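You operate a simulated robot arm through the tools that you are given. There is no shell and no other tool.

The job below is to be done with a simulated robot arm. You get a single attempt, and the scene is never put back.

JOB
Swap box Y-21 on the lettered strip for the two boxes waiting in the yellow tray.
Fine: box Y-21 goes to the tray; slide the wide box beside it into its gap, not lifted; the two go on any free places; the other boxes stay. Set down upright: what you pick out, narrow yellow-label box.

It is judged by the outcome, as a careful person would: the job done as asked, and still so three seconds after it is handed in. It fails if anything else is knocked over, pushed out of place, dropped, spilled or broken.

ROBOT AND FRAMES
A 6-joint arm with a fingered hand, fixed in place. Base frame: the origin is at the foot of the arm, x ahead of it, y to its left, z up; the work surface is at about z = 0.78. Readings come in m, degrees, newtons and seconds.
With the tool pointing down near the work surface it reaches from about 0.32 to 0.8 m from the base axis. Its first joint turns from -115.0 to 115.0 degrees. Payload 4 kg.
The tool frame sits at the grasp point between the pads (the TCP): z along the fingers, y along the line on which they close. The tips reach 0.026 m beyond it. The gripper opens to 0.164 m. The gripper's body begins 0.073 m behind the TCP. The gripper is a hand of 5 fingers: y runs from the thumb to the fingers, the wrist lies at [0, 0, -0.239] in the tool frame.
Orientation is that of the tool frame in the base frame, as a unit quaternion [x, y, z, w]. With the fingers straight down and closing along the base's y, the tool's x points along the base's -x, its y along +y and its z along -z.

CONTROLS
- The arm moves only by the tool apply_moves. Its arguments are lists of equal length, an entry for each row: "dp": the shift along the base's x, y, z in units of 250 mm (1.0 is 250 mm), a list of three; "delta_rot": the turn, a rotation vector about the base's x, y, z in units of 120 degrees (1.0 is 120 degrees), a list of three. In form: {"dp": [[dx, dy, dz], ...], "delta_rot": [[ax, ay, az], ...]}. A call has 1 to 20 rows; each row is the pose to reach, as a shift and turn from the pose commanded when the call began. A call with a number of a shift or a turn outside -1 to 1 is refused whole. Each row takes 0.2 s and may step no farther than 0.05 m and 8.6 degrees from the row before; otherwise, the whole call is refused. A pose out of reach is approached as far as the arm can. The call stops where the force on the tool passes 40 N (or 10 N more than at its start, if that is more) or the arm is blocked; 0.2 s more then pass. In this call time passes only in rows, and 0.2 s behind the last. The reply holds the time, the measured pose of the TCP, the force on the tool along the base axes, the opening and the grip force, in the units named above and with some noise, with the torque about the TCP (base axes, N m) and any sound that the robot's microphone picked up, and new pictures: "pictures" is both (left out), scene, wrist or none.
- Cameras (640 x 400 px; columns grow to the right, rows downward): "scene" is fixed at [0.2197, 0.4995, 1.3612]; the picture's right is [-0.66, -0.76, 0.00], its down [-0.46, 0.40, -0.79] and it looks along [0.60, -0.52, -0.61] (base axes); focal length 317 px, centre (320, 200). "wrist" rides on the gripper at [0.05, -0.07, -0.093] in the tool frame; the picture's right is [0.81, 0.59, 0.00], its down [-0.43, 0.60, -0.68] and it looks along [-0.40, 0.55, 0.74] (tool axes); focal length 270 px, centre (320, 200). There is no depth. A picture from a camera that has moved, and an enlarged one, comes with that camera's place and axes in the base frame and with its lens.
- slide_trunk(by): slides the trunk up (or, below 0, down) by that many m; the arm rides with it, the base frame stays. It gives what a move gives, with no picture.
- move_fingers(finger1, finger2, finger3, finger4, thumb_bend): sets how far each is bent, from 0 (flat) to 1 (curled in); at 0.3 the hand is open as for a grip, at 0.7 the pads meet at the TCP. One left out holds its place. A second passes; each finger stops where it meets its share of the squeeze, and holds until it gets a number again. It is the only way to open and close the hand. It gives what a move gives, with no picture; readings hold the bend of each and the force on the fingers (four entries, about 0 where the hand has none), thumb and palm.
- enlarge(camera, box): a new picture of the part [left, top, right, bottom] of that camera's present view, enlarged. It takes no simulated time.
- hand_in(): hands the job in; it is judged then, once.

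Nothing tells you positions but the pictures and the camera data. Unless the task says otherwise, let go and move clear before handing in.

The tools are called after "Emit:" by a JSON object that holds its "name" and its "arguments". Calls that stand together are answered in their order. apply_moves: Moves the arm, as the interface text tells. Its arguments: {"type":"object","properties":{"dp":{"type":"array","items":{"type":"array","items":{"type":"number"}}},"delta_rot":{"type":"array","items":{"type":"array","items":{"type":"number"}}},"pictures":{"type":"string","enum":["both","scene","wrist","none"]}},"required":["dp","delta_rot"]} The other tools are called the same way: slide_trunk (by) slides the trunk up or down; move_fingers (finger1, finger2, finger3, finger4, thumb_bend) moves the fingers one by one; enlarge (camera, box) takes an enlarged picture of a part of a camera's view; hand_in () hands the job in.

At the start:

```text
time_s: 0.0
eef_pos: [0.5354, -0.2533, 1.0503]
tool_rot: [0.0, 1.0, 0.0, -0.001]
wrist_force: [-0.4, 0.5, -0.5]
ft_torque: [0.02, -0.03, 0.02]
finger_gap: 0.1639
gripper_force: 0.1
shape: jaw
bend: [0.3, 0.3, 0.3, 0.3, 0.3]
finger forces: [0.0, 0.0, 0.0, 0.0, 0.0, 0.0]
trunk travel left (down, up): [-0.75, 0.24]
```

scene: 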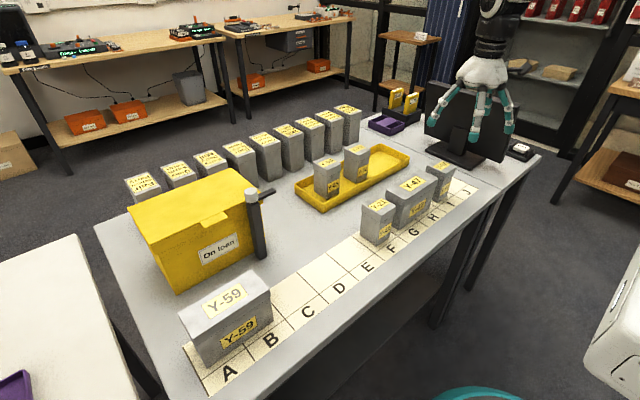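
wrist: 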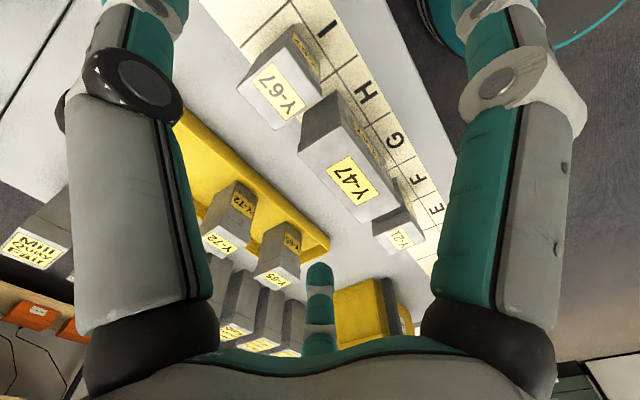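

I see a lettered strip with Y-59 (A–B), Y-21 (about E/F), wide Y-47 beside it and Y-67 near I. The tray holds two narrow boxes. I'll enlarge the views before moving.

Emit:
{"name": "enlarge", "arguments": {"camera": "scene", "box": [340, 140, 500, 260]}}

Emit:
{"name": "enlarge", "arguments": {"camera": "scene", "box": [280, 120, 420, 220]}}

Emit:
{"name": "enlarge", "arguments": {"camera": "scene", "box": [160, 220, 420, 400]}}

Emit:
{"name": "enlarge", "arguments": {"camera": "wrist", "box": [200, 0, 480, 360]}}

```text
3.33 times, centred on (420, 200) of scene
camera zoom: at [0.2197, 0.4995, 1.3612], right [-0.66, -0.76, 0.0], down [-0.46, 0.4, -0.79], along [0.6, -0.52, -0.61], focal length 1056 px, centre (-13, 200)
```

zoom: 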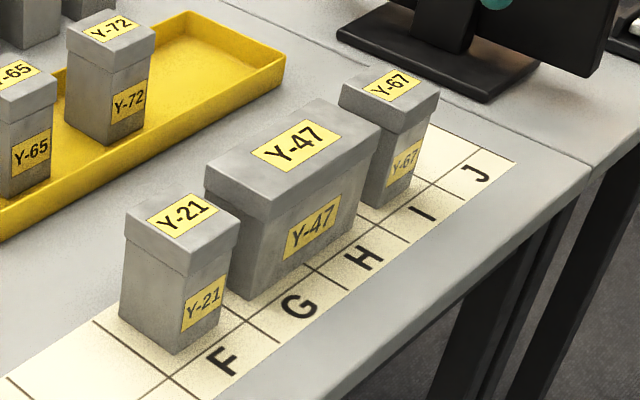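

```text
4.00 times, centred on (350, 170) of scene
camera zoom: at [0.2197, 0.4995, 1.3612], right [-0.66, -0.76, 0.0], down [-0.46, 0.4, -0.79], along [0.6, -0.52, -0.61], focal length 1267 px, centre (200, 320)
```

zoom: 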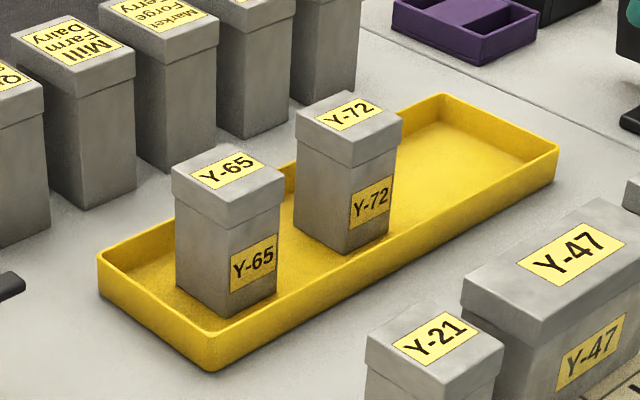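

```text
2.22 times, centred on (290, 310) of scene
camera zoom: at [0.2197, 0.4995, 1.3612], right [-0.66, -0.76, 0.0], down [-0.46, 0.4, -0.79], along [0.6, -0.52, -0.61], focal length 704 px, centre (387, -44)
```

zoom: 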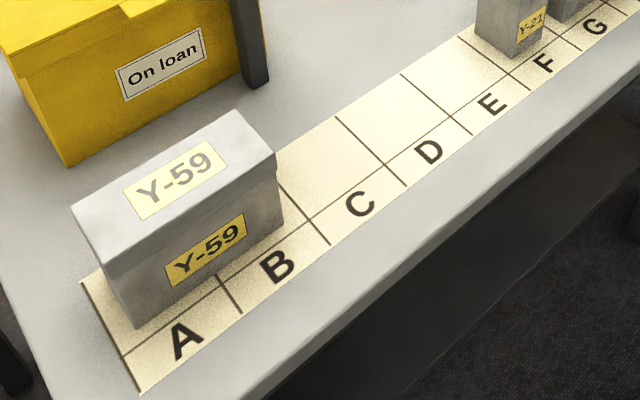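

```text
1.11 times, centred on (340, 180) of wrist
camera zoom: at [0.4845, -0.3235, 1.1441], right [-0.81, 0.59, 0.0], down [0.43, 0.6, 0.68], along [0.4, 0.55, -0.74], focal length 300 px, centre (298, 222)
```

zoom: 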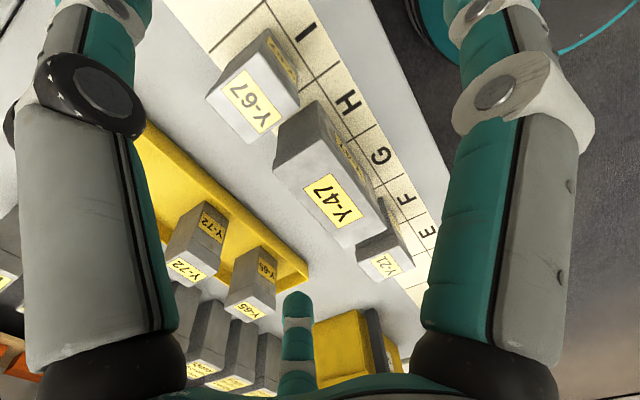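

I'm measuring more closely: the hand's finger layout, the boxes' corners and the tray.

Emit:
{"name": "enlarge", "arguments": {"camera": "scene", "box": [400, 20, 560, 160]}}

Emit:
{"name": "enlarge", "arguments": {"camera": "scene", "box": [350, 180, 430, 250]}}

Emit:
{"name": "enlarge", "arguments": {"camera": "scene", "box": [380, 150, 480, 230]}}

Emit:
{"name": "enlarge", "arguments": {"camera": "scene", "box": [290, 140, 380, 220]}}

Emit:
{"name": "enlarge", "arguments": {"camera": "scene", "box": [120, 160, 300, 300]}}

```text
2.86 times, centred on (480, 90) of scene
camera zoom: at [0.2197, 0.4995, 1.3612], right [-0.66, -0.76, 0.0], down [-0.46, 0.4, -0.79], along [0.6, -0.52, -0.61], focal length 905 px, centre (-137, 514)
```

zoom: 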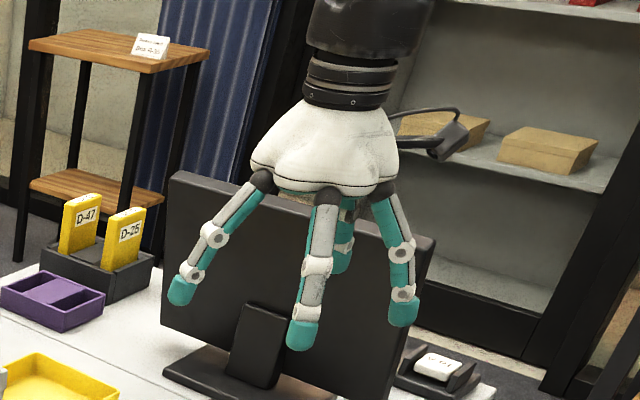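

```text
5.71 times, centred on (390, 215) of scene
camera zoom: at [0.2197, 0.4995, 1.3612], right [-0.66, -0.76, 0.0], down [-0.46, 0.4, -0.79], along [0.6, -0.52, -0.61], focal length 1810 px, centre (-80, 114)
```

zoom: 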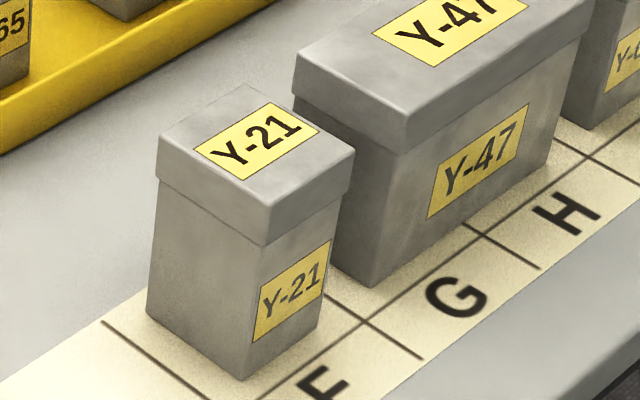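

```text
5.00 times, centred on (430, 190) of scene
camera zoom: at [0.2197, 0.4995, 1.3612], right [-0.66, -0.76, 0.0], down [-0.46, 0.4, -0.79], along [0.6, -0.52, -0.61], focal length 1584 px, centre (-230, 250)
```

zoom: 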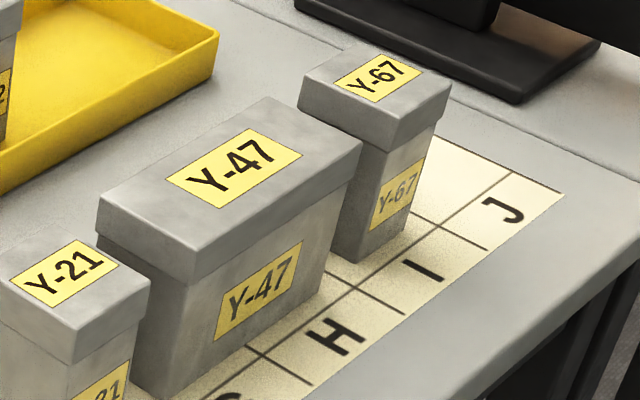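

```text
5.00 times, centred on (335, 180) of scene
camera zoom: at [0.2197, 0.4995, 1.3612], right [-0.66, -0.76, 0.0], down [-0.46, 0.4, -0.79], along [0.6, -0.52, -0.61], focal length 1584 px, centre (245, 300)
```

zoom: 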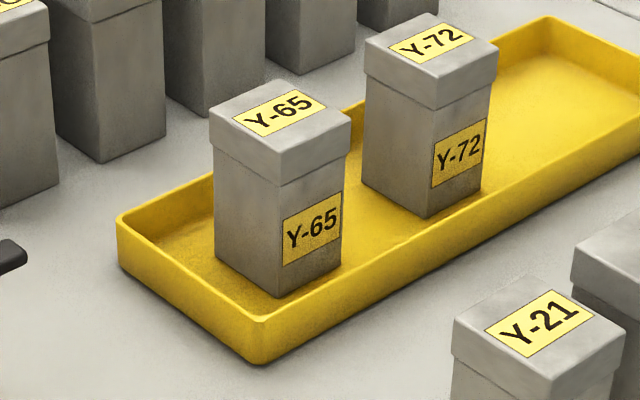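

```text
2.86 times, centred on (210, 230) of scene
camera zoom: at [0.2197, 0.4995, 1.3612], right [-0.66, -0.76, 0.0], down [-0.46, 0.4, -0.79], along [0.6, -0.52, -0.61], focal length 905 px, centre (634, 114)
```

zoom: 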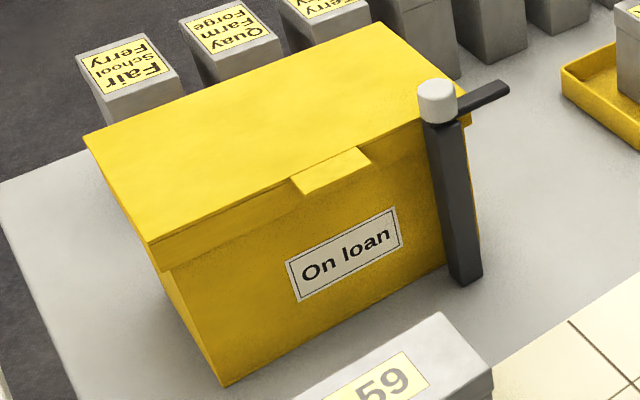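

The layout is clear. Places are about 0.091 m wide, with letters on the robot side. Y-21 is on F at about (0.58, 0.0), Y-47 spans G–H centred near y=-0.14, and C, D, E and J are free. I'll find out which finger is which before going near anything.

Emit:
{"name": "move_fingers", "arguments": {"finger1": 0.0, "finger4": 0.6}}

Emit:
{"name": "enlarge", "arguments": {"camera": "scene", "box": [400, 20, 560, 160]}}

Emit:
{"name": "enlarge", "arguments": {"camera": "wrist", "box": [0, 0, 640, 400]}}

Emit:
{"name": "move_fingers", "arguments": {"finger1": 0.3, "finger4": 0.3, "finger2": 0.0, "finger3": 0.6}}

Emit:
{"name": "enlarge", "arguments": {"camera": "scene", "box": [400, 20, 560, 160]}}

Emit:
{"name": "enlarge", "arguments": {"camera": "wrist", "box": [0, 0, 640, 400]}}

```text
time_s: 1.0
eef_pos: [0.5341, -0.2528, 1.0503]
tool_rot: [0.001, 1.0, 0.0, 0.001]
wrist_force: [0.5, 0.0, 0.6]
ft_torque: [-0.03, -0.02, -0.01]
finger_gap: 0.1101
gripper_force: 0.1
shape: fingers
bend: [0.01, 0.3, 0.3, 0.6, 0.3]
finger forces: [0.0, 0.0, 0.0, 0.0, 0.0, 0.0]
trunk travel left (down, up): [-0.75, 0.24]
```

```text
2.86 times, centred on (480, 90) of scene
camera zoom: at [0.2197, 0.4995, 1.3612], right [-0.66, -0.76, 0.0], down [-0.46, 0.4, -0.79], along [0.6, -0.52, -0.61], focal length 905 px, centre (-137, 514)
```

zoom: 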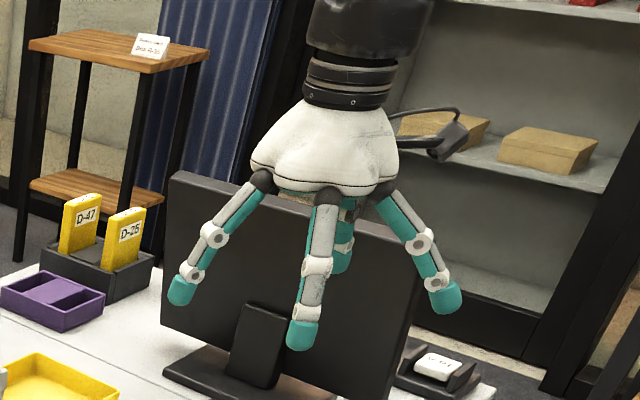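

```text
1.00 times, centred on (320, 200) of wrist (not enlarged: the box is as wide or as high as the picture)
camera zoom: at [0.4845, -0.3235, 1.1441], right [-0.81, 0.59, 0.0], down [0.43, 0.6, 0.68], along [0.4, 0.55, -0.74], focal length 270 px, centre (320, 200)
```

zoom: 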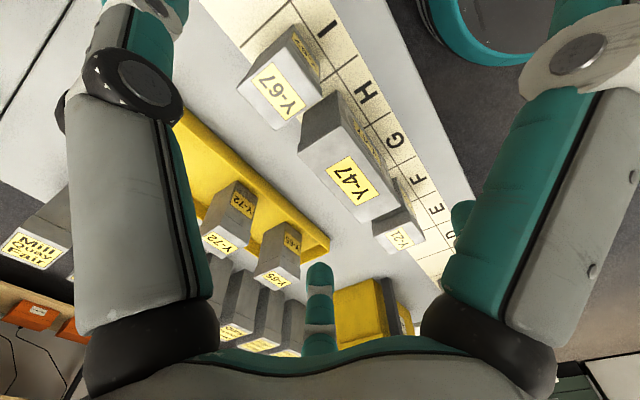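

```text
time_s: 2.0
eef_pos: [0.5354, -0.2542, 1.05]
tool_rot: [0.001, 1.0, 0.001, 0.001]
wrist_force: [-0.2, -0.4, -0.1]
ft_torque: [0.02, -0.02, 0.01]
finger_gap: 0.0913
gripper_force: 0.1
shape: fingers
bend: [0.3, 0.01, 0.6, 0.3, 0.3]
finger forces: [0.0, 0.0, 0.1, 0.0, 0.1, 0.0]
trunk travel left (down, up): [-0.75, 0.24]
```

```text
2.86 times, centred on (480, 90) of scene
camera zoom: at [0.2197, 0.4995, 1.3612], right [-0.66, -0.76, 0.0], down [-0.46, 0.4, -0.79], along [0.6, -0.52, -0.61], focal length 905 px, centre (-137, 514)
```

zoom: 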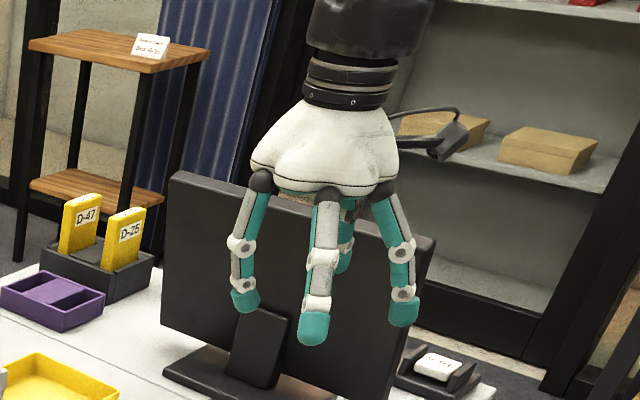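

```text
1.00 times, centred on (320, 200) of wrist (not enlarged: the box is as wide or as high as the picture)
camera zoom: at [0.4845, -0.3235, 1.1441], right [-0.81, 0.59, 0.0], down [0.43, 0.6, 0.68], along [0.4, 0.55, -0.74], focal length 270 px, centre (320, 200)
```

zoom: 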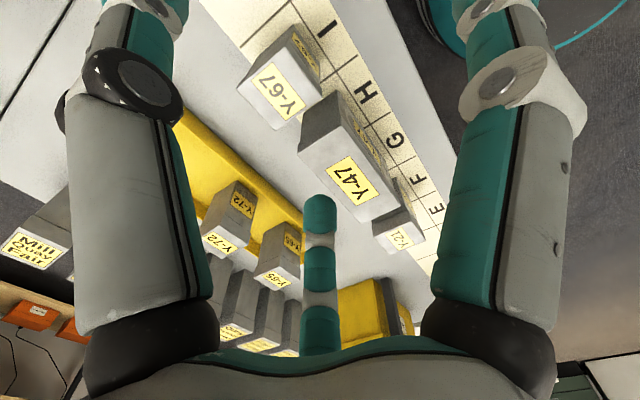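

Finger 1 is the right one in the scene view, 2 the near-centre one and 3 the left one. I still can't tell finger 4 from the thumb, so I'll move each of those.

Emit:
{"name": "move_fingers", "arguments": {"finger2": 0.3, "finger3": 0.3, "finger4": 0.0}}

Emit:
{"name": "enlarge", "arguments": {"camera": "scene", "box": [435, 60, 525, 150]}}

Emit:
{"name": "move_fingers", "arguments": {"finger4": 0.3, "thumb_bend": 0.6}}

Emit:
{"name": "enlarge", "arguments": {"camera": "scene", "box": [435, 60, 525, 150]}}

Emit:
{"name": "enlarge", "arguments": {"camera": "wrist", "box": [0, 0, 640, 400]}}

```text
time_s: 3.0
eef_pos: [0.5359, -0.2539, 1.0495]
tool_rot: [-0.001, 1.0, 0.0, 0.001]
wrist_force: [0.2, -0.3, -0.4]
ft_torque: [0.01, 0.0, 0.03]
finger_gap: 0.0909
gripper_force: 0.0
shape: fingers
bend: [0.3, 0.3, 0.3, 0.01, 0.3]
finger forces: [0.0, 0.0, 0.0, 0.0, 0.1, 0.0]
trunk travel left (down, up): [-0.75, 0.24]
```

```text
4.44 times, centred on (480, 105) of scene
camera zoom: at [0.2197, 0.4995, 1.3612], right [-0.66, -0.76, 0.0], down [-0.46, 0.4, -0.79], along [0.6, -0.52, -0.61], focal length 1408 px, centre (-391, 622)
```

zoom: 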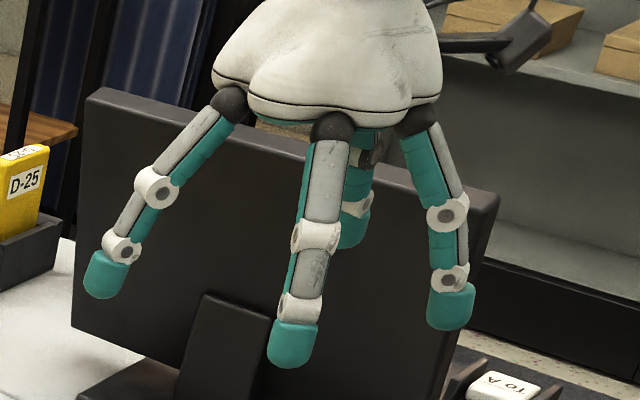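

```text
time_s: 4.0
eef_pos: [0.5364, -0.2536, 1.0508]
tool_rot: [0.0, 1.0, 0.0, 0.001]
wrist_force: [0.5, -0.1, 0.0]
ft_torque: [0.0, 0.01, 0.03]
finger_gap: 0.0712
gripper_force: 0.0
shape: fingers
bend: [0.3, 0.3, 0.3, 0.3, 0.6]
finger forces: [0.0, 0.0, 0.0, 0.0, 0.0, 0.0]
trunk travel left (down, up): [-0.75, 0.24]
```

```text
4.44 times, centred on (480, 105) of scene
camera zoom: at [0.2197, 0.4995, 1.3612], right [-0.66, -0.76, 0.0], down [-0.46, 0.4, -0.79], along [0.6, -0.52, -0.61], focal length 1408 px, centre (-391, 622)
```

zoom: 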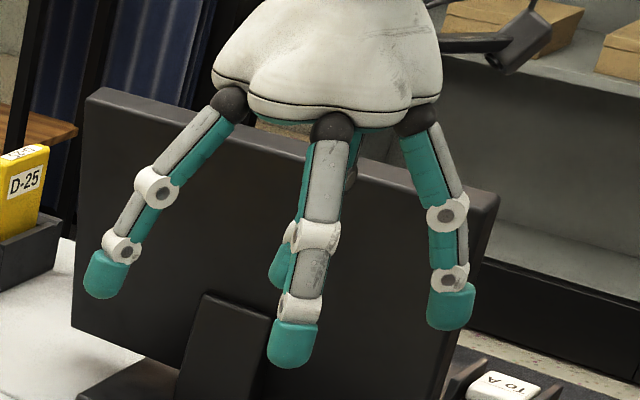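

```text
1.00 times, centred on (320, 200) of wrist (not enlarged: the box is as wide or as high as the picture)
camera zoom: at [0.4845, -0.3235, 1.1441], right [-0.81, 0.59, 0.0], down [0.43, 0.6, 0.68], along [0.4, 0.55, -0.74], focal length 270 px, centre (320, 200)
```

zoom: 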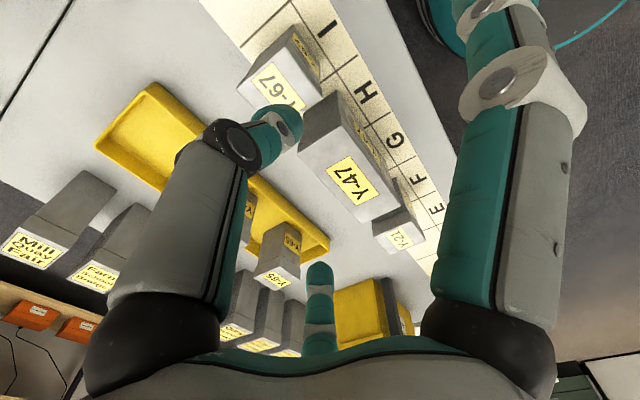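

The thumb is the rear one, and the fingers are spread in a star around the palm. I'll turn the hand -90° about z, so the thumb is on the robot side and it closes along x, and carry it high over Y-21 for a better look.

Emit:
{"name": "move_fingers", "arguments": {"thumb_bend": 0.3}}

Emit:
{"name": "apply_moves", "arguments": {"dp": [[0.0145, 0.083, 0], [0.029, 0.167, 0], [0.043, 0.25, 0], [0.058, 0.333, 0], [0.072, 0.417, 0], [0.087, 0.5, 0], [0.101, 0.583, 0], [0.116, 0.667, 0], [0.13, 0.75, 0], [0.145, 0.833, 0], [0.159, 0.917, 0], [0.174, 1.0, 0]], "delta_rot": [[0, 0, -0.0625], [0, 0, -0.125], [0, 0, -0.1875], [0, 0, -0.25], [0, 0, -0.3125], [0, 0, -0.375], [0, 0, -0.4375], [0, 0, -0.5], [0, 0, -0.5625], [0, 0, -0.625], [0, 0, -0.6875], [0, 0, -0.75]]}}

```text
time_s: 5.0
eef_pos: [0.536, -0.2532, 1.0509]
tool_rot: [0.0, 1.0, 0.001, 0.0]
wrist_force: [0.2, 0.1, -0.1]
ft_torque: [0.02, 0.03, 0.02]
finger_gap: 0.0908
gripper_force: 0.0
shape: fingers
bend: [0.3, 0.3, 0.3, 0.3, 0.3]
finger forces: [0.0, 0.0, 0.0, 0.1, 0.1, 0.0]
trunk travel left (down, up): [-0.75, 0.24]
```

```text
time_s: 7.6
eef_pos: [0.5783, -0.0027, 1.052]
tool_rot: [0.707, 0.707, 0.0, 0.0]
wrist_force: [1.0, -0.8, -0.3]
ft_torque: [-0.02, 0.02, 0.01]
finger_gap: 0.0909
gripper_force: 0.1
shape: fingers
bend: [0.3, 0.3, 0.3, 0.3, 0.3]
finger forces: [0.0, 0.0, 0.0, 0.0, 0.0, 0.0]
trunk travel left (down, up): [-0.75, 0.24]
camera wrist: at [0.5085, 0.0481, 1.1453], right [0.59, 0.81, 0.0], down [0.59, -0.43, 0.68], along [0.55, -0.4, -0.74], focal length 270 px, centre (320, 200)
```

scene: 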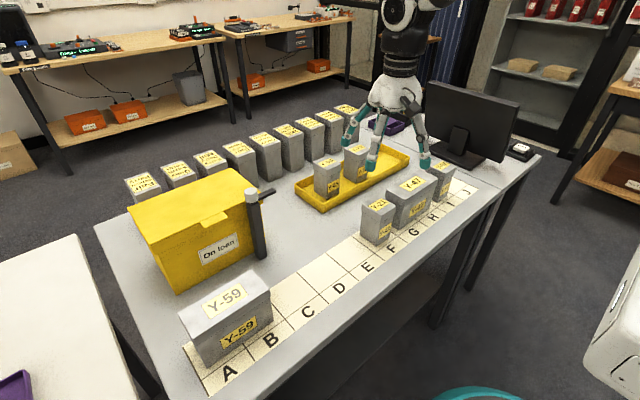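
wrist: 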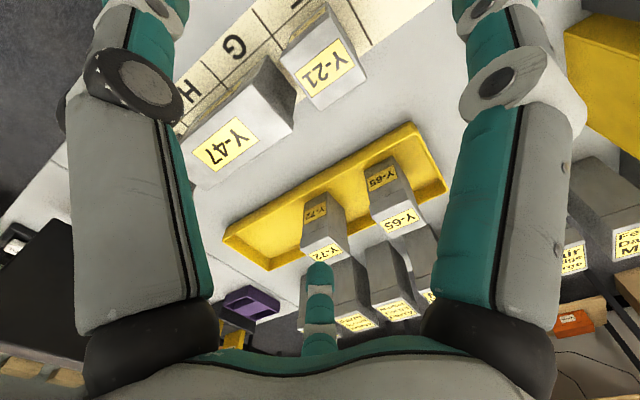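

I'll look at the hand from this angle.

Emit:
{"name": "enlarge", "arguments": {"camera": "scene", "box": [330, 60, 450, 190]}}

Emit:
{"name": "move_fingers", "arguments": {"finger4": 0.6}}

Emit:
{"name": "enlarge", "arguments": {"camera": "scene", "box": [330, 60, 450, 190]}}

Emit:
{"name": "enlarge", "arguments": {"camera": "wrist", "box": [0, 0, 640, 400]}}

```text
3.08 times, centred on (390, 125) of scene
camera zoom: at [0.2197, 0.4995, 1.3612], right [-0.66, -0.76, 0.0], down [-0.46, 0.4, -0.79], along [0.6, -0.52, -0.61], focal length 975 px, centre (105, 431)
```

zoom: 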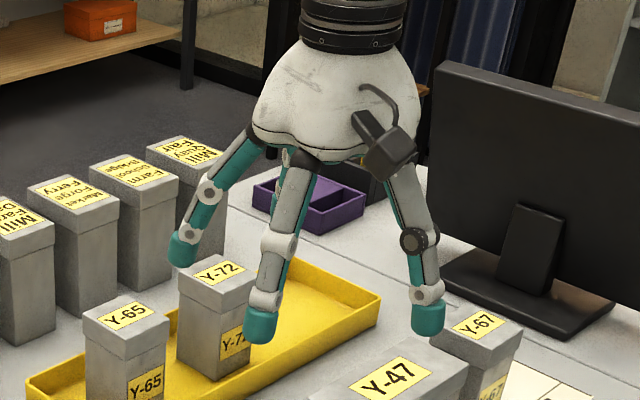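

```text
time_s: 8.6
eef_pos: [0.5785, -0.0032, 1.0506]
tool_rot: [0.707, 0.707, -0.001, 0.0]
wrist_force: [-0.5, -0.1, 0.3]
ft_torque: [0.0, -0.02, 0.03]
finger_gap: 0.0911
gripper_force: 0.0
shape: fingers
bend: [0.3, 0.3, 0.3, 0.6, 0.3]
finger forces: [0.0, 0.0, 0.1, 0.0, 0.1, 0.0]
trunk travel left (down, up): [-0.75, 0.24]
```

```text
3.08 times, centred on (390, 125) of scene
camera zoom: at [0.2197, 0.4995, 1.3612], right [-0.66, -0.76, 0.0], down [-0.46, 0.4, -0.79], along [0.6, -0.52, -0.61], focal length 975 px, centre (105, 431)
```

zoom: 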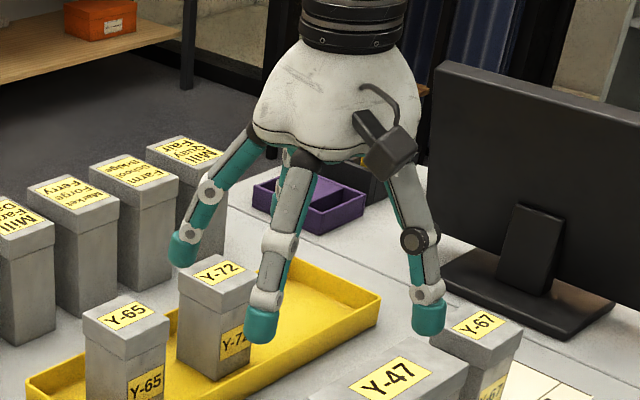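

```text
1.00 times, centred on (320, 200) of wrist (not enlarged: the box is as wide or as high as the picture)
camera zoom: at [0.5083, 0.0474, 1.1454], right [0.59, 0.81, 0.0], down [0.6, -0.43, 0.68], along [0.55, -0.4, -0.74], focal length 270 px, centre (320, 200)
```

zoom: 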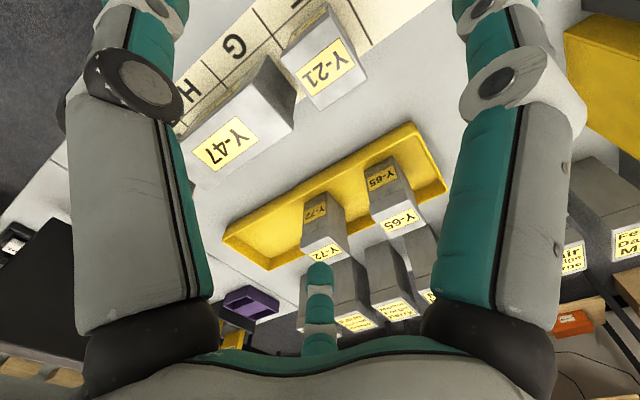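

Finger 4 doesn't show in any view, so the working grip is the thumb against fingers 2 and 3, with finger 1 off to the side. I take the tray boxes to be Y-65 at about (0.806, -0.038) and Y-72 at about (0.805, -0.165). Moving Y-65 out first frees a reachable spot for Y-21, so I'll test the reach above it.

Emit:
{"name": "move_fingers", "arguments": {"finger4": 0.45}}

Emit:
{"name": "apply_moves", "arguments": {"dp": [[0.152, -0.0233, 0], [0.304, -0.0467, 0], [0.455, -0.07, 0], [0.607, -0.0933, 0], [0.759, -0.1167, 0], [0.911, -0.14, 0], [0.911, -0.14, 0]], "delta_rot": [[0, 0, 0], [0, 0, 0], [0, 0, 0], [0, 0, 0], [0, 0, 0], [0, 0, 0], [0, 0, 0]]}}

Emit:
{"name": "enlarge", "arguments": {"camera": "scene", "box": [260, 60, 400, 220]}}

```text
time_s: 9.6
eef_pos: [0.5789, -0.0027, 1.0511]
tool_rot: [0.707, 0.707, 0.0, 0.0]
wrist_force: [-0.3, 0.1, -0.3]
ft_torque: [-0.01, 0.02, 0.02]
finger_gap: 0.0909
gripper_force: 0.1
shape: fingers
bend: [0.3, 0.3, 0.3, 0.45, 0.3]
finger forces: [0.0, 0.0, 0.1, 0.0, 0.0, 0.0]
trunk travel left (down, up): [-0.75, 0.24]
```

```text
time_s: 11.2
eef_pos: [0.8044, -0.0392, 1.0513]
tool_rot: [0.707, 0.707, 0.001, 0.0]
wrist_force: [0.1, -0.6, 0.0]
ft_torque: [-0.01, -0.01, 0.0]
finger_gap: 0.0907
gripper_force: 0.1
shape: fingers
bend: [0.3, 0.3, 0.3, 0.45, 0.3]
finger forces: [0.1, 0.0, 0.0, 0.0, 0.0, 0.0]
trunk travel left (down, up): [-0.75, 0.24]
camera wrist: at [0.7348, 0.0102, 1.1449], right [0.59, 0.81, 0.0], down [0.6, -0.43, 0.68], along [0.55, -0.4, -0.74], focal length 270 px, centre (320, 200)
```

scene: 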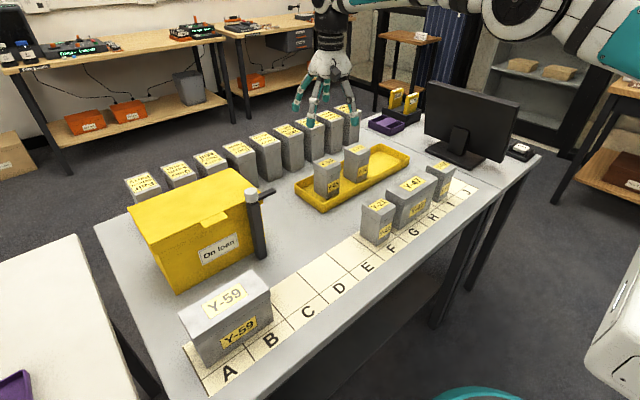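
wrist: 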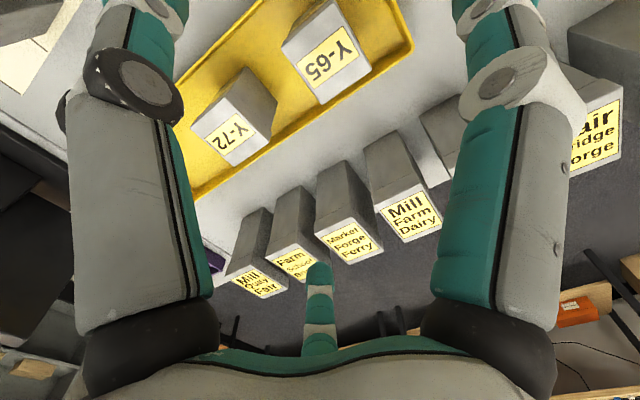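

```text
2.50 times, centred on (330, 140) of scene
camera zoom: at [0.2197, 0.4995, 1.3612], right [-0.66, -0.76, 0.0], down [-0.46, 0.4, -0.79], along [0.6, -0.52, -0.61], focal length 792 px, centre (295, 350)
```

zoom: 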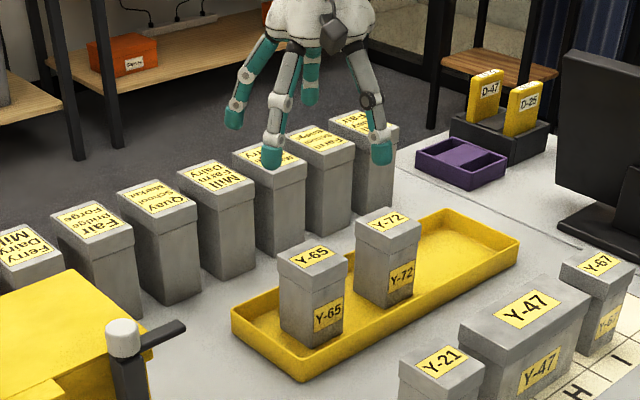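

The reach is fine at this height. The wrist view should sharpen Y-65's position.

Emit:
{"name": "enlarge", "arguments": {"camera": "wrist", "box": [180, 0, 420, 150]}}

Emit:
{"name": "enlarge", "arguments": {"camera": "scene", "box": [300, 140, 380, 220]}}

```text
2.67 times, centred on (300, 75) of wrist
camera zoom: at [0.7348, 0.0102, 1.1449], right [0.59, 0.81, 0.0], down [0.6, -0.43, 0.68], along [0.55, -0.4, -0.74], focal length 721 px, centre (373, 533)
```

zoom: 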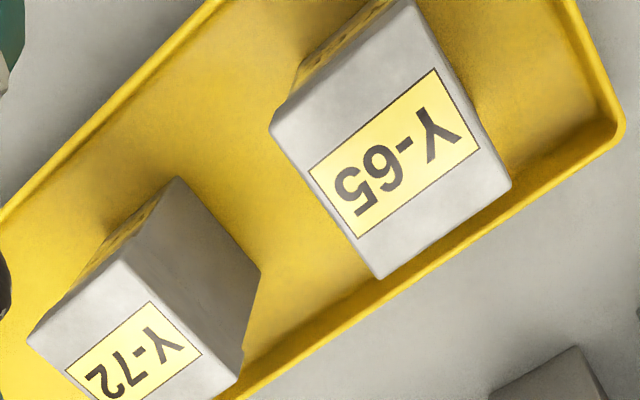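

```text
5.00 times, centred on (340, 180) of scene
camera zoom: at [0.2197, 0.4995, 1.3612], right [-0.66, -0.76, 0.0], down [-0.46, 0.4, -0.79], along [0.6, -0.52, -0.61], focal length 1584 px, centre (220, 300)
```

zoom: 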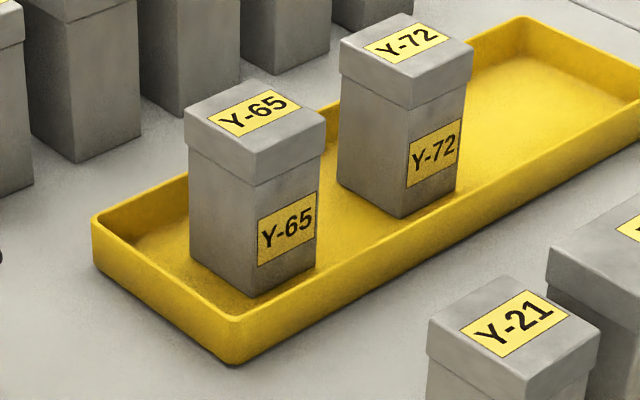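

The wrist view puts Y-65's lid centre at about (0.794, -0.026). I've corrected the scene camera's pitch to match: places are 0.090 m apart, with C/D/E/F at y ≈ 0.273/0.183/0.093/0.003. I'll align and go part of the way down.

Emit:
{"name": "apply_moves", "arguments": {"dp": [[-0.04, 0.053, 0], [-0.04, 0.053, -0.12], [-0.04, 0.053, -0.24], [-0.04, 0.053, -0.36], [-0.04, 0.053, -0.36]], "delta_rot": [[0, 0, 0], [0, 0, 0], [0, 0, 0], [0, 0, 0], [0, 0, 0]]}}

Emit:
{"name": "enlarge", "arguments": {"camera": "scene", "box": [270, 80, 410, 220]}}

```text
time_s: 12.4
eef_pos: [0.7959, -0.0255, 0.9606]
tool_rot: [0.708, 0.707, 0.0, 0.0]
wrist_force: [-0.1, -1.2, 0.9]
ft_torque: [0.04, 0.04, 0.02]
finger_gap: 0.0908
gripper_force: 0.1
shape: fingers
bend: [0.3, 0.3, 0.3, 0.45, 0.3]
finger forces: [0.0, 0.1, 0.0, 0.0, 0.0, 0.0]
trunk travel left (down, up): [-0.75, 0.24]
camera wrist: at [0.7258, 0.0252, 1.0545], right [0.59, 0.81, 0.0], down [0.6, -0.43, 0.68], along [0.55, -0.4, -0.74], focal length 270 px, centre (320, 200)
```

scene: 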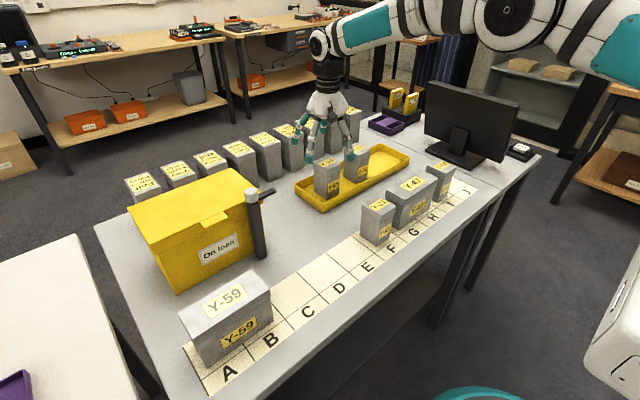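
wrist: 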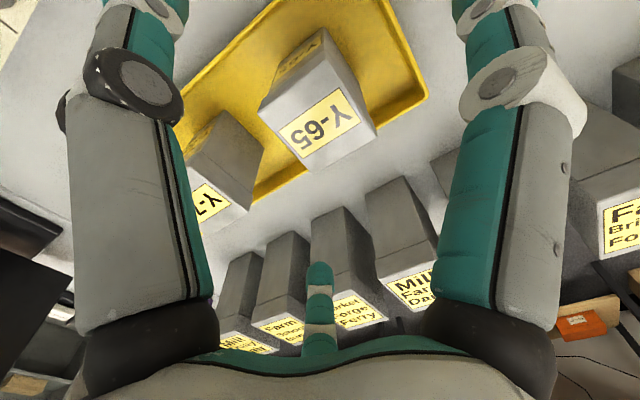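

```text
2.86 times, centred on (340, 150) of scene
camera zoom: at [0.2197, 0.4995, 1.3612], right [-0.66, -0.76, 0.0], down [-0.46, 0.4, -0.79], along [0.6, -0.52, -0.61], focal length 905 px, centre (263, 343)
```

zoom: 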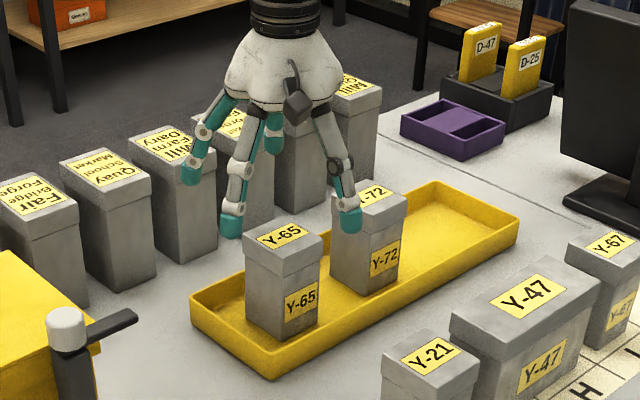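

I'll recheck the alignment at higher zoom before going down.

Emit:
{"name": "enlarge", "arguments": {"camera": "wrist", "box": [230, 20, 430, 200]}}

Emit:
{"name": "enlarge", "arguments": {"camera": "scene", "box": [290, 90, 390, 210]}}

```text
2.22 times, centred on (330, 110) of wrist
camera zoom: at [0.7258, 0.0252, 1.0545], right [0.59, 0.81, 0.0], down [0.6, -0.43, 0.68], along [0.55, -0.4, -0.74], focal length 601 px, centre (298, 400)
```

zoom: 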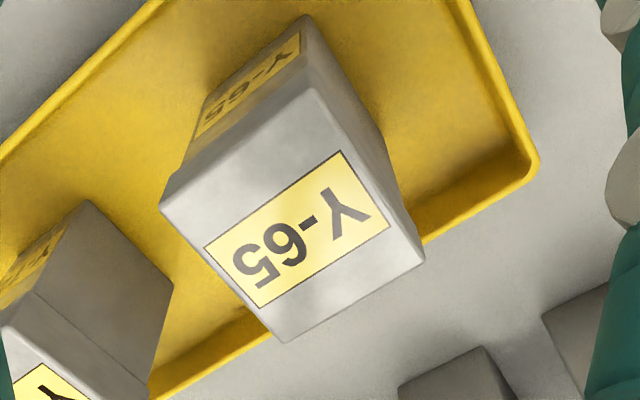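

```text
3.33 times, centred on (340, 150) of scene
camera zoom: at [0.2197, 0.4995, 1.3612], right [-0.66, -0.76, 0.0], down [-0.46, 0.4, -0.79], along [0.6, -0.52, -0.61], focal length 1056 px, centre (253, 367)
```

zoom: 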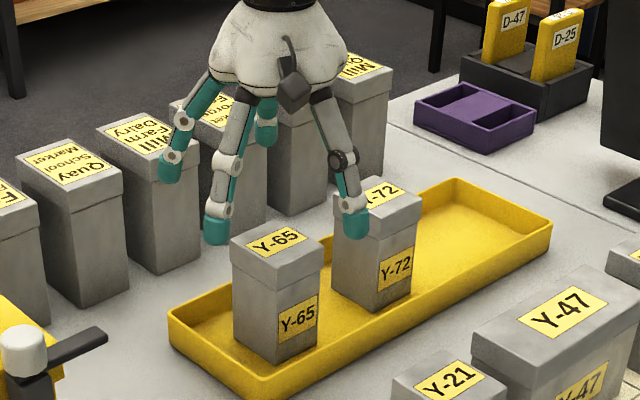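

The two views agree: Y-65's centre is at (0.795, -0.025) with its top at 0.887, right under the hand. I'll go straight down to grasp height.

Emit:
{"name": "apply_moves", "arguments": {"dp": [[-0.003, 0.002, -0.1], [-0.003, 0.002, -0.2], [-0.003, 0.002, -0.3], [-0.003, 0.002, -0.38], [-0.003, 0.002, -0.46], [-0.003, 0.002, -0.46]], "delta_rot": [[0, 0, 0], [0, 0, 0], [0, 0, 0], [0, 0, 0], [0, 0, 0], [0, 0, 0]]}}

Emit:
{"name": "enlarge", "arguments": {"camera": "scene", "box": [280, 100, 390, 220]}}

```text
time_s: 13.8
eef_pos: [0.7959, -0.025, 0.8447]
tool_rot: [0.707, 0.707, 0.0, 0.001]
wrist_force: [-0.1, 0.3, -0.8]
ft_torque: [-0.01, -0.02, -0.01]
finger_gap: 0.0908
gripper_force: 0.0
shape: fingers
bend: [0.3, 0.3, 0.3, 0.45, 0.3]
finger forces: [0.1, 0.0, 0.0, 0.0, 0.0, 0.1]
trunk travel left (down, up): [-0.75, 0.24]
camera wrist: at [0.7257, 0.0259, 0.9385], right [0.59, 0.81, 0.0], down [0.59, -0.43, 0.68], along [0.55, -0.4, -0.74], focal length 270 px, centre (320, 200)
```

scene: 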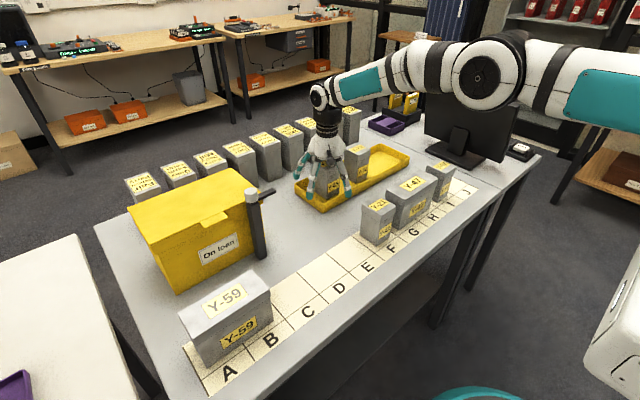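
wrist: 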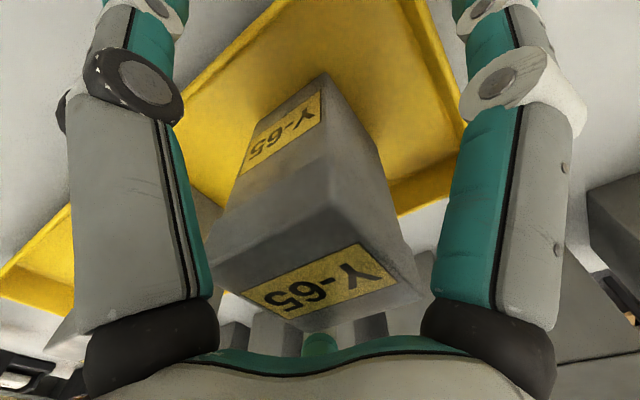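

```text
3.33 times, centred on (335, 160) of scene
camera zoom: at [0.2197, 0.4995, 1.3612], right [-0.66, -0.76, 0.0], down [-0.46, 0.4, -0.79], along [0.6, -0.52, -0.61], focal length 1056 px, centre (270, 333)
```

zoom: 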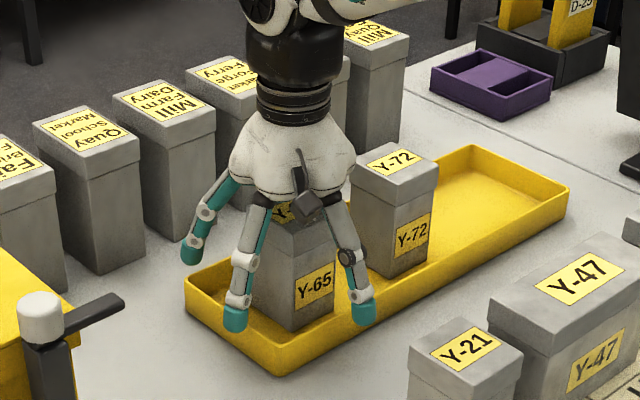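

The hand is around Y-65 with no contact. I'll close the thumb against fingers 2 and 3 in steps.

Emit:
{"name": "move_fingers", "arguments": {"finger2": 0.45, "finger3": 0.45, "thumb_bend": 0.45}}

Emit:
{"name": "enlarge", "arguments": {"camera": "scene", "box": [290, 120, 370, 210]}}

Emit:
{"name": "enlarge", "arguments": {"camera": "wrist", "box": [0, 0, 640, 400]}}

```text
time_s: 14.8
eef_pos: [0.7966, -0.0238, 0.8469]
tool_rot: [0.707, 0.707, 0.001, 0.001]
wrist_force: [-0.9, -0.6, 21.0]
ft_torque: [0.0, 1.32, 0.01]
finger_gap: 0.0778
gripper_force: 11.5
shape: fingers
bend: [0.3, 0.45, 0.45, 0.45, 0.44]
finger forces: [0.1, 0.0, 0.1, 0.0, 22.7, 0.0]
trunk travel left (down, up): [-0.75, 0.24]
```

```text
4.44 times, centred on (330, 165) of scene
camera zoom: at [0.2197, 0.4995, 1.3612], right [-0.66, -0.76, 0.0], down [-0.46, 0.4, -0.79], along [0.6, -0.52, -0.61], focal length 1408 px, centre (276, 356)
```

zoom: 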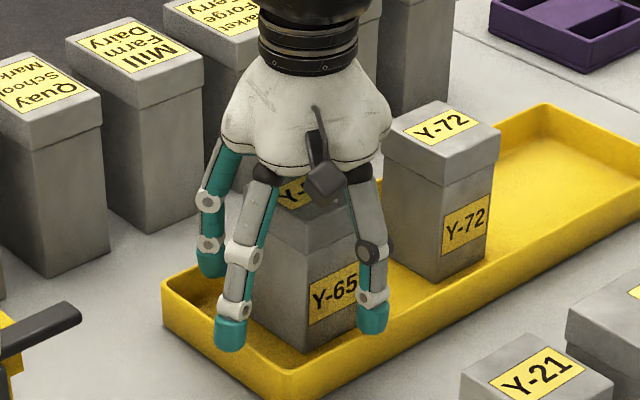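

```text
1.00 times, centred on (320, 200) of wrist (not enlarged: the box is as wide or as high as the picture)
camera zoom: at [0.7248, 0.0259, 0.9409], right [0.59, 0.81, 0.0], down [0.59, -0.43, 0.68], along [0.55, -0.4, -0.73], focal length 270 px, centre (320, 200)
```

zoom: 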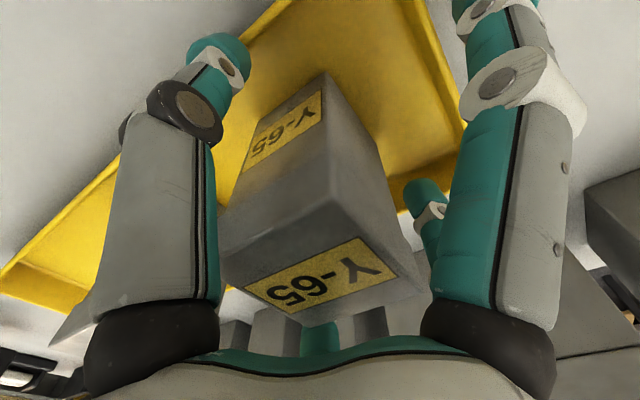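

The thumb landed on the tray's near rim: 21 N upward, about 6 cm on the robot side. I'll back it off, rise, pre-bend it so it fits inside the rim, and go down again.

Emit:
{"name": "move_fingers", "arguments": {"thumb_bend": 0.3}}

Emit:
{"name": "apply_moves", "arguments": {"dp": [[0, 0, 0.06], [0, 0, 0.12], [0, 0, 0.12]], "delta_rot": [[0, 0, 0], [0, 0, 0], [0, 0, 0]], "pictures": "none"}}

Emit:
{"name": "move_fingers", "arguments": {"thumb_bend": 0.49}}

Emit:
{"name": "enlarge", "arguments": {"camera": "scene", "box": [290, 120, 370, 210]}}

Emit:
{"name": "enlarge", "arguments": {"camera": "wrist", "box": [0, 0, 640, 400]}}

```text
time_s: 15.8
eef_pos: [0.7964, -0.0234, 0.8445]
tool_rot: [0.707, 0.707, 0.0, 0.0]
wrist_force: [-0.8, 0.0, 0.1]
ft_torque: [0.03, -0.02, 0.03]
finger_gap: 0.0909
gripper_force: 0.0
shape: fingers
bend: [0.3, 0.45, 0.45, 0.45, 0.3]
finger forces: [0.0, 0.0, 0.0, 0.0, 0.1, 0.1]
trunk travel left (down, up): [-0.75, 0.24]
```

```text
time_s: 16.6
eef_pos: [0.7961, -0.0227, 0.8738]
tool_rot: [0.707, 0.708, 0.0, 0.0]
wrist_force: [0.2, -0.3, -0.7]
ft_torque: [0.02, -0.01, -0.04]
finger_gap: 0.0908
gripper_force: 0.1
shape: fingers
bend: [0.3, 0.45, 0.45, 0.45, 0.3]
finger forces: [0.0, 0.0, 0.0, 0.0, 0.0, 0.1]
trunk travel left (down, up): [-0.75, 0.24]
```

```text
time_s: 17.6
eef_pos: [0.7978, -0.0232, 0.8754]
tool_rot: [0.707, 0.707, 0.0, 0.0]
wrist_force: [-0.1, -0.7, 0.5]
ft_torque: [-0.02, 0.0, 0.02]
finger_gap: 0.0746
gripper_force: 0.0
shape: fingers
bend: [0.3, 0.45, 0.45, 0.45, 0.49]
finger forces: [0.0, 0.1, 0.0, 0.0, 0.0, 0.0]
trunk travel left (down, up): [-0.75, 0.24]
```

```text
4.44 times, centred on (330, 165) of scene
camera zoom: at [0.2197, 0.4995, 1.3612], right [-0.66, -0.76, 0.0], down [-0.46, 0.4, -0.79], along [0.6, -0.52, -0.61], focal length 1408 px, centre (276, 356)
```

zoom: 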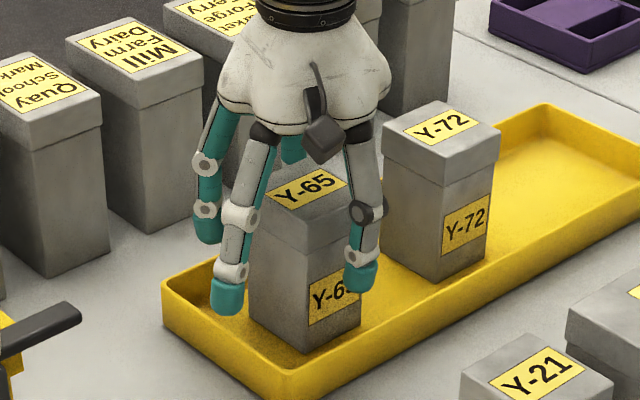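

```text
1.00 times, centred on (320, 200) of wrist (not enlarged: the box is as wide or as high as the picture)
camera zoom: at [0.7266, 0.0262, 0.9683], right [0.59, 0.81, 0.0], down [0.6, -0.43, 0.68], along [0.55, -0.4, -0.74], focal length 270 px, centre (320, 200)
```

zoom: 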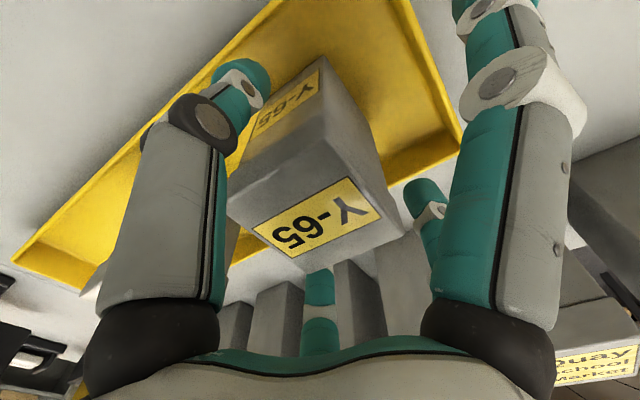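

Y-65 is undisturbed and the thumb now clears the rim. I'll lower gently and close.

Emit:
{"name": "apply_moves", "arguments": {"dp": [[0, -0.004, -0.04], [0, -0.004, -0.08], [0, -0.004, -0.1], [0, -0.004, -0.1]], "delta_rot": [[0, 0, 0], [0, 0, 0], [0, 0, 0], [0, 0, 0]], "pictures": "none"}}

Emit:
{"name": "move_fingers", "arguments": {"finger2": 0.5, "finger3": 0.5, "thumb_bend": 0.52}}

Emit:
{"name": "enlarge", "arguments": {"camera": "scene", "box": [290, 120, 370, 210]}}

```text
time_s: 18.6
eef_pos: [0.7965, -0.0256, 0.8506]
tool_rot: [0.707, 0.707, 0.0, 0.0]
wrist_force: [1.2, -0.3, 0.0]
ft_torque: [0.03, -0.02, 0.01]
finger_gap: 0.0744
gripper_force: 0.2
shape: fingers
bend: [0.3, 0.45, 0.45, 0.45, 0.49]
finger forces: [0.0, 0.0, 0.0, 0.1, 0.1, 0.1]
trunk travel left (down, up): [-0.75, 0.24]
```

```text
time_s: 19.6
eef_pos: [0.7961, -0.0253, 0.8504]
tool_rot: [0.707, 0.707, 0.0, -0.001]
wrist_force: [0.6, 0.0, -0.8]
ft_torque: [-0.02, 0.03, 0.01]
finger_gap: 0.073
gripper_force: 0.1
shape: fingers
bend: [0.3, 0.5, 0.5, 0.45, 0.52]
finger forces: [0.1, 0.1, 0.0, 0.0, 0.1, 0.0]
trunk travel left (down, up): [-0.75, 0.24]
```

```text
4.44 times, centred on (330, 165) of scene
camera zoom: at [0.2197, 0.4995, 1.3612], right [-0.66, -0.76, 0.0], down [-0.46, 0.4, -0.79], along [0.6, -0.52, -0.61], focal length 1408 px, centre (276, 356)
```

zoom: 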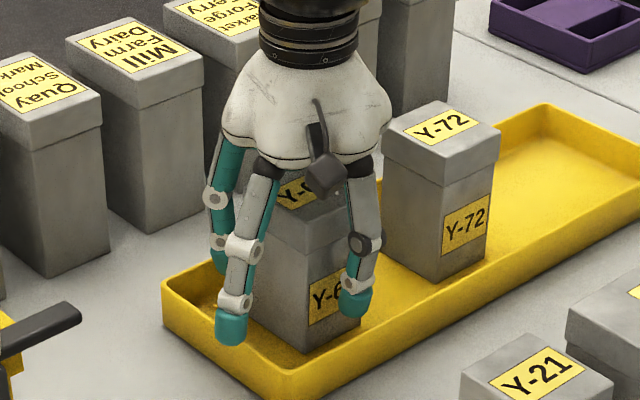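

No contact yet, so I'll close further.

Emit:
{"name": "move_fingers", "arguments": {"finger2": 0.56, "finger3": 0.56, "thumb_bend": 0.56}}

Emit:
{"name": "move_fingers", "arguments": {"finger2": 0.62, "finger3": 0.62, "thumb_bend": 0.62}}

Emit:
{"name": "enlarge", "arguments": {"camera": "scene", "box": [290, 120, 370, 210]}}

Emit:
{"name": "enlarge", "arguments": {"camera": "wrist", "box": [0, 0, 640, 400]}}

```text
time_s: 20.6
eef_pos: [0.7969, -0.0251, 0.8502]
tool_rot: [0.707, 0.707, 0.0, 0.001]
wrist_force: [1.3, 0.5, 0.2]
ft_torque: [0.03, 0.01, 0.02]
finger_gap: 0.0721
gripper_force: 2.7
shape: fingers
bend: [0.3, 0.54, 0.54, 0.45, 0.55]
finger forces: [0.0, 1.7, 1.6, 0.0, 2.3, 0.0]
trunk travel left (down, up): [-0.75, 0.24]
```

```text
time_s: 21.6
eef_pos: [0.7969, -0.0258, 0.8513]
tool_rot: [0.707, 0.707, 0.001, 0.0]
wrist_force: [2.3, 0.2, 2.7]
ft_torque: [0.01, 0.02, -0.02]
finger_gap: 0.0718
gripper_force: 10.7
shape: fingers
bend: [0.3, 0.56, 0.56, 0.45, 0.57]
finger forces: [0.0, 5.8, 5.7, 0.0, 9.8, 0.0]
trunk travel left (down, up): [-0.75, 0.24]
```

```text
4.44 times, centred on (330, 165) of scene
camera zoom: at [0.2197, 0.4995, 1.3612], right [-0.66, -0.76, 0.0], down [-0.46, 0.4, -0.79], along [0.6, -0.52, -0.61], focal length 1408 px, centre (276, 356)
```

zoom: 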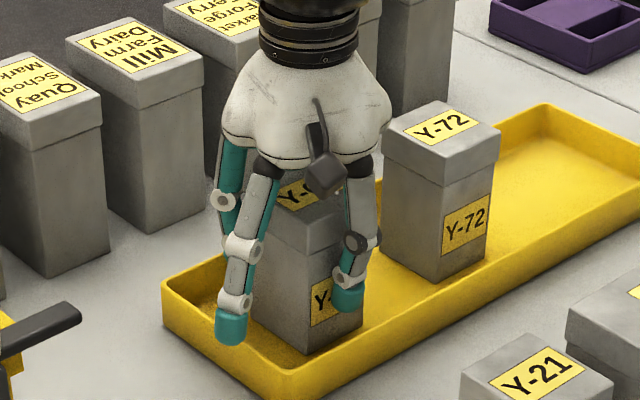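

```text
1.00 times, centred on (320, 200) of wrist (not enlarged: the box is as wide or as high as the picture)
camera zoom: at [0.7262, 0.0242, 0.9447], right [0.59, 0.81, 0.0], down [0.59, -0.43, 0.68], along [0.55, -0.4, -0.74], focal length 270 px, centre (320, 200)
```

zoom: 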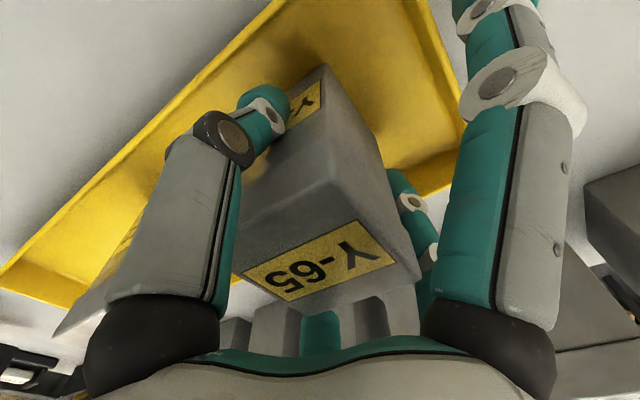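

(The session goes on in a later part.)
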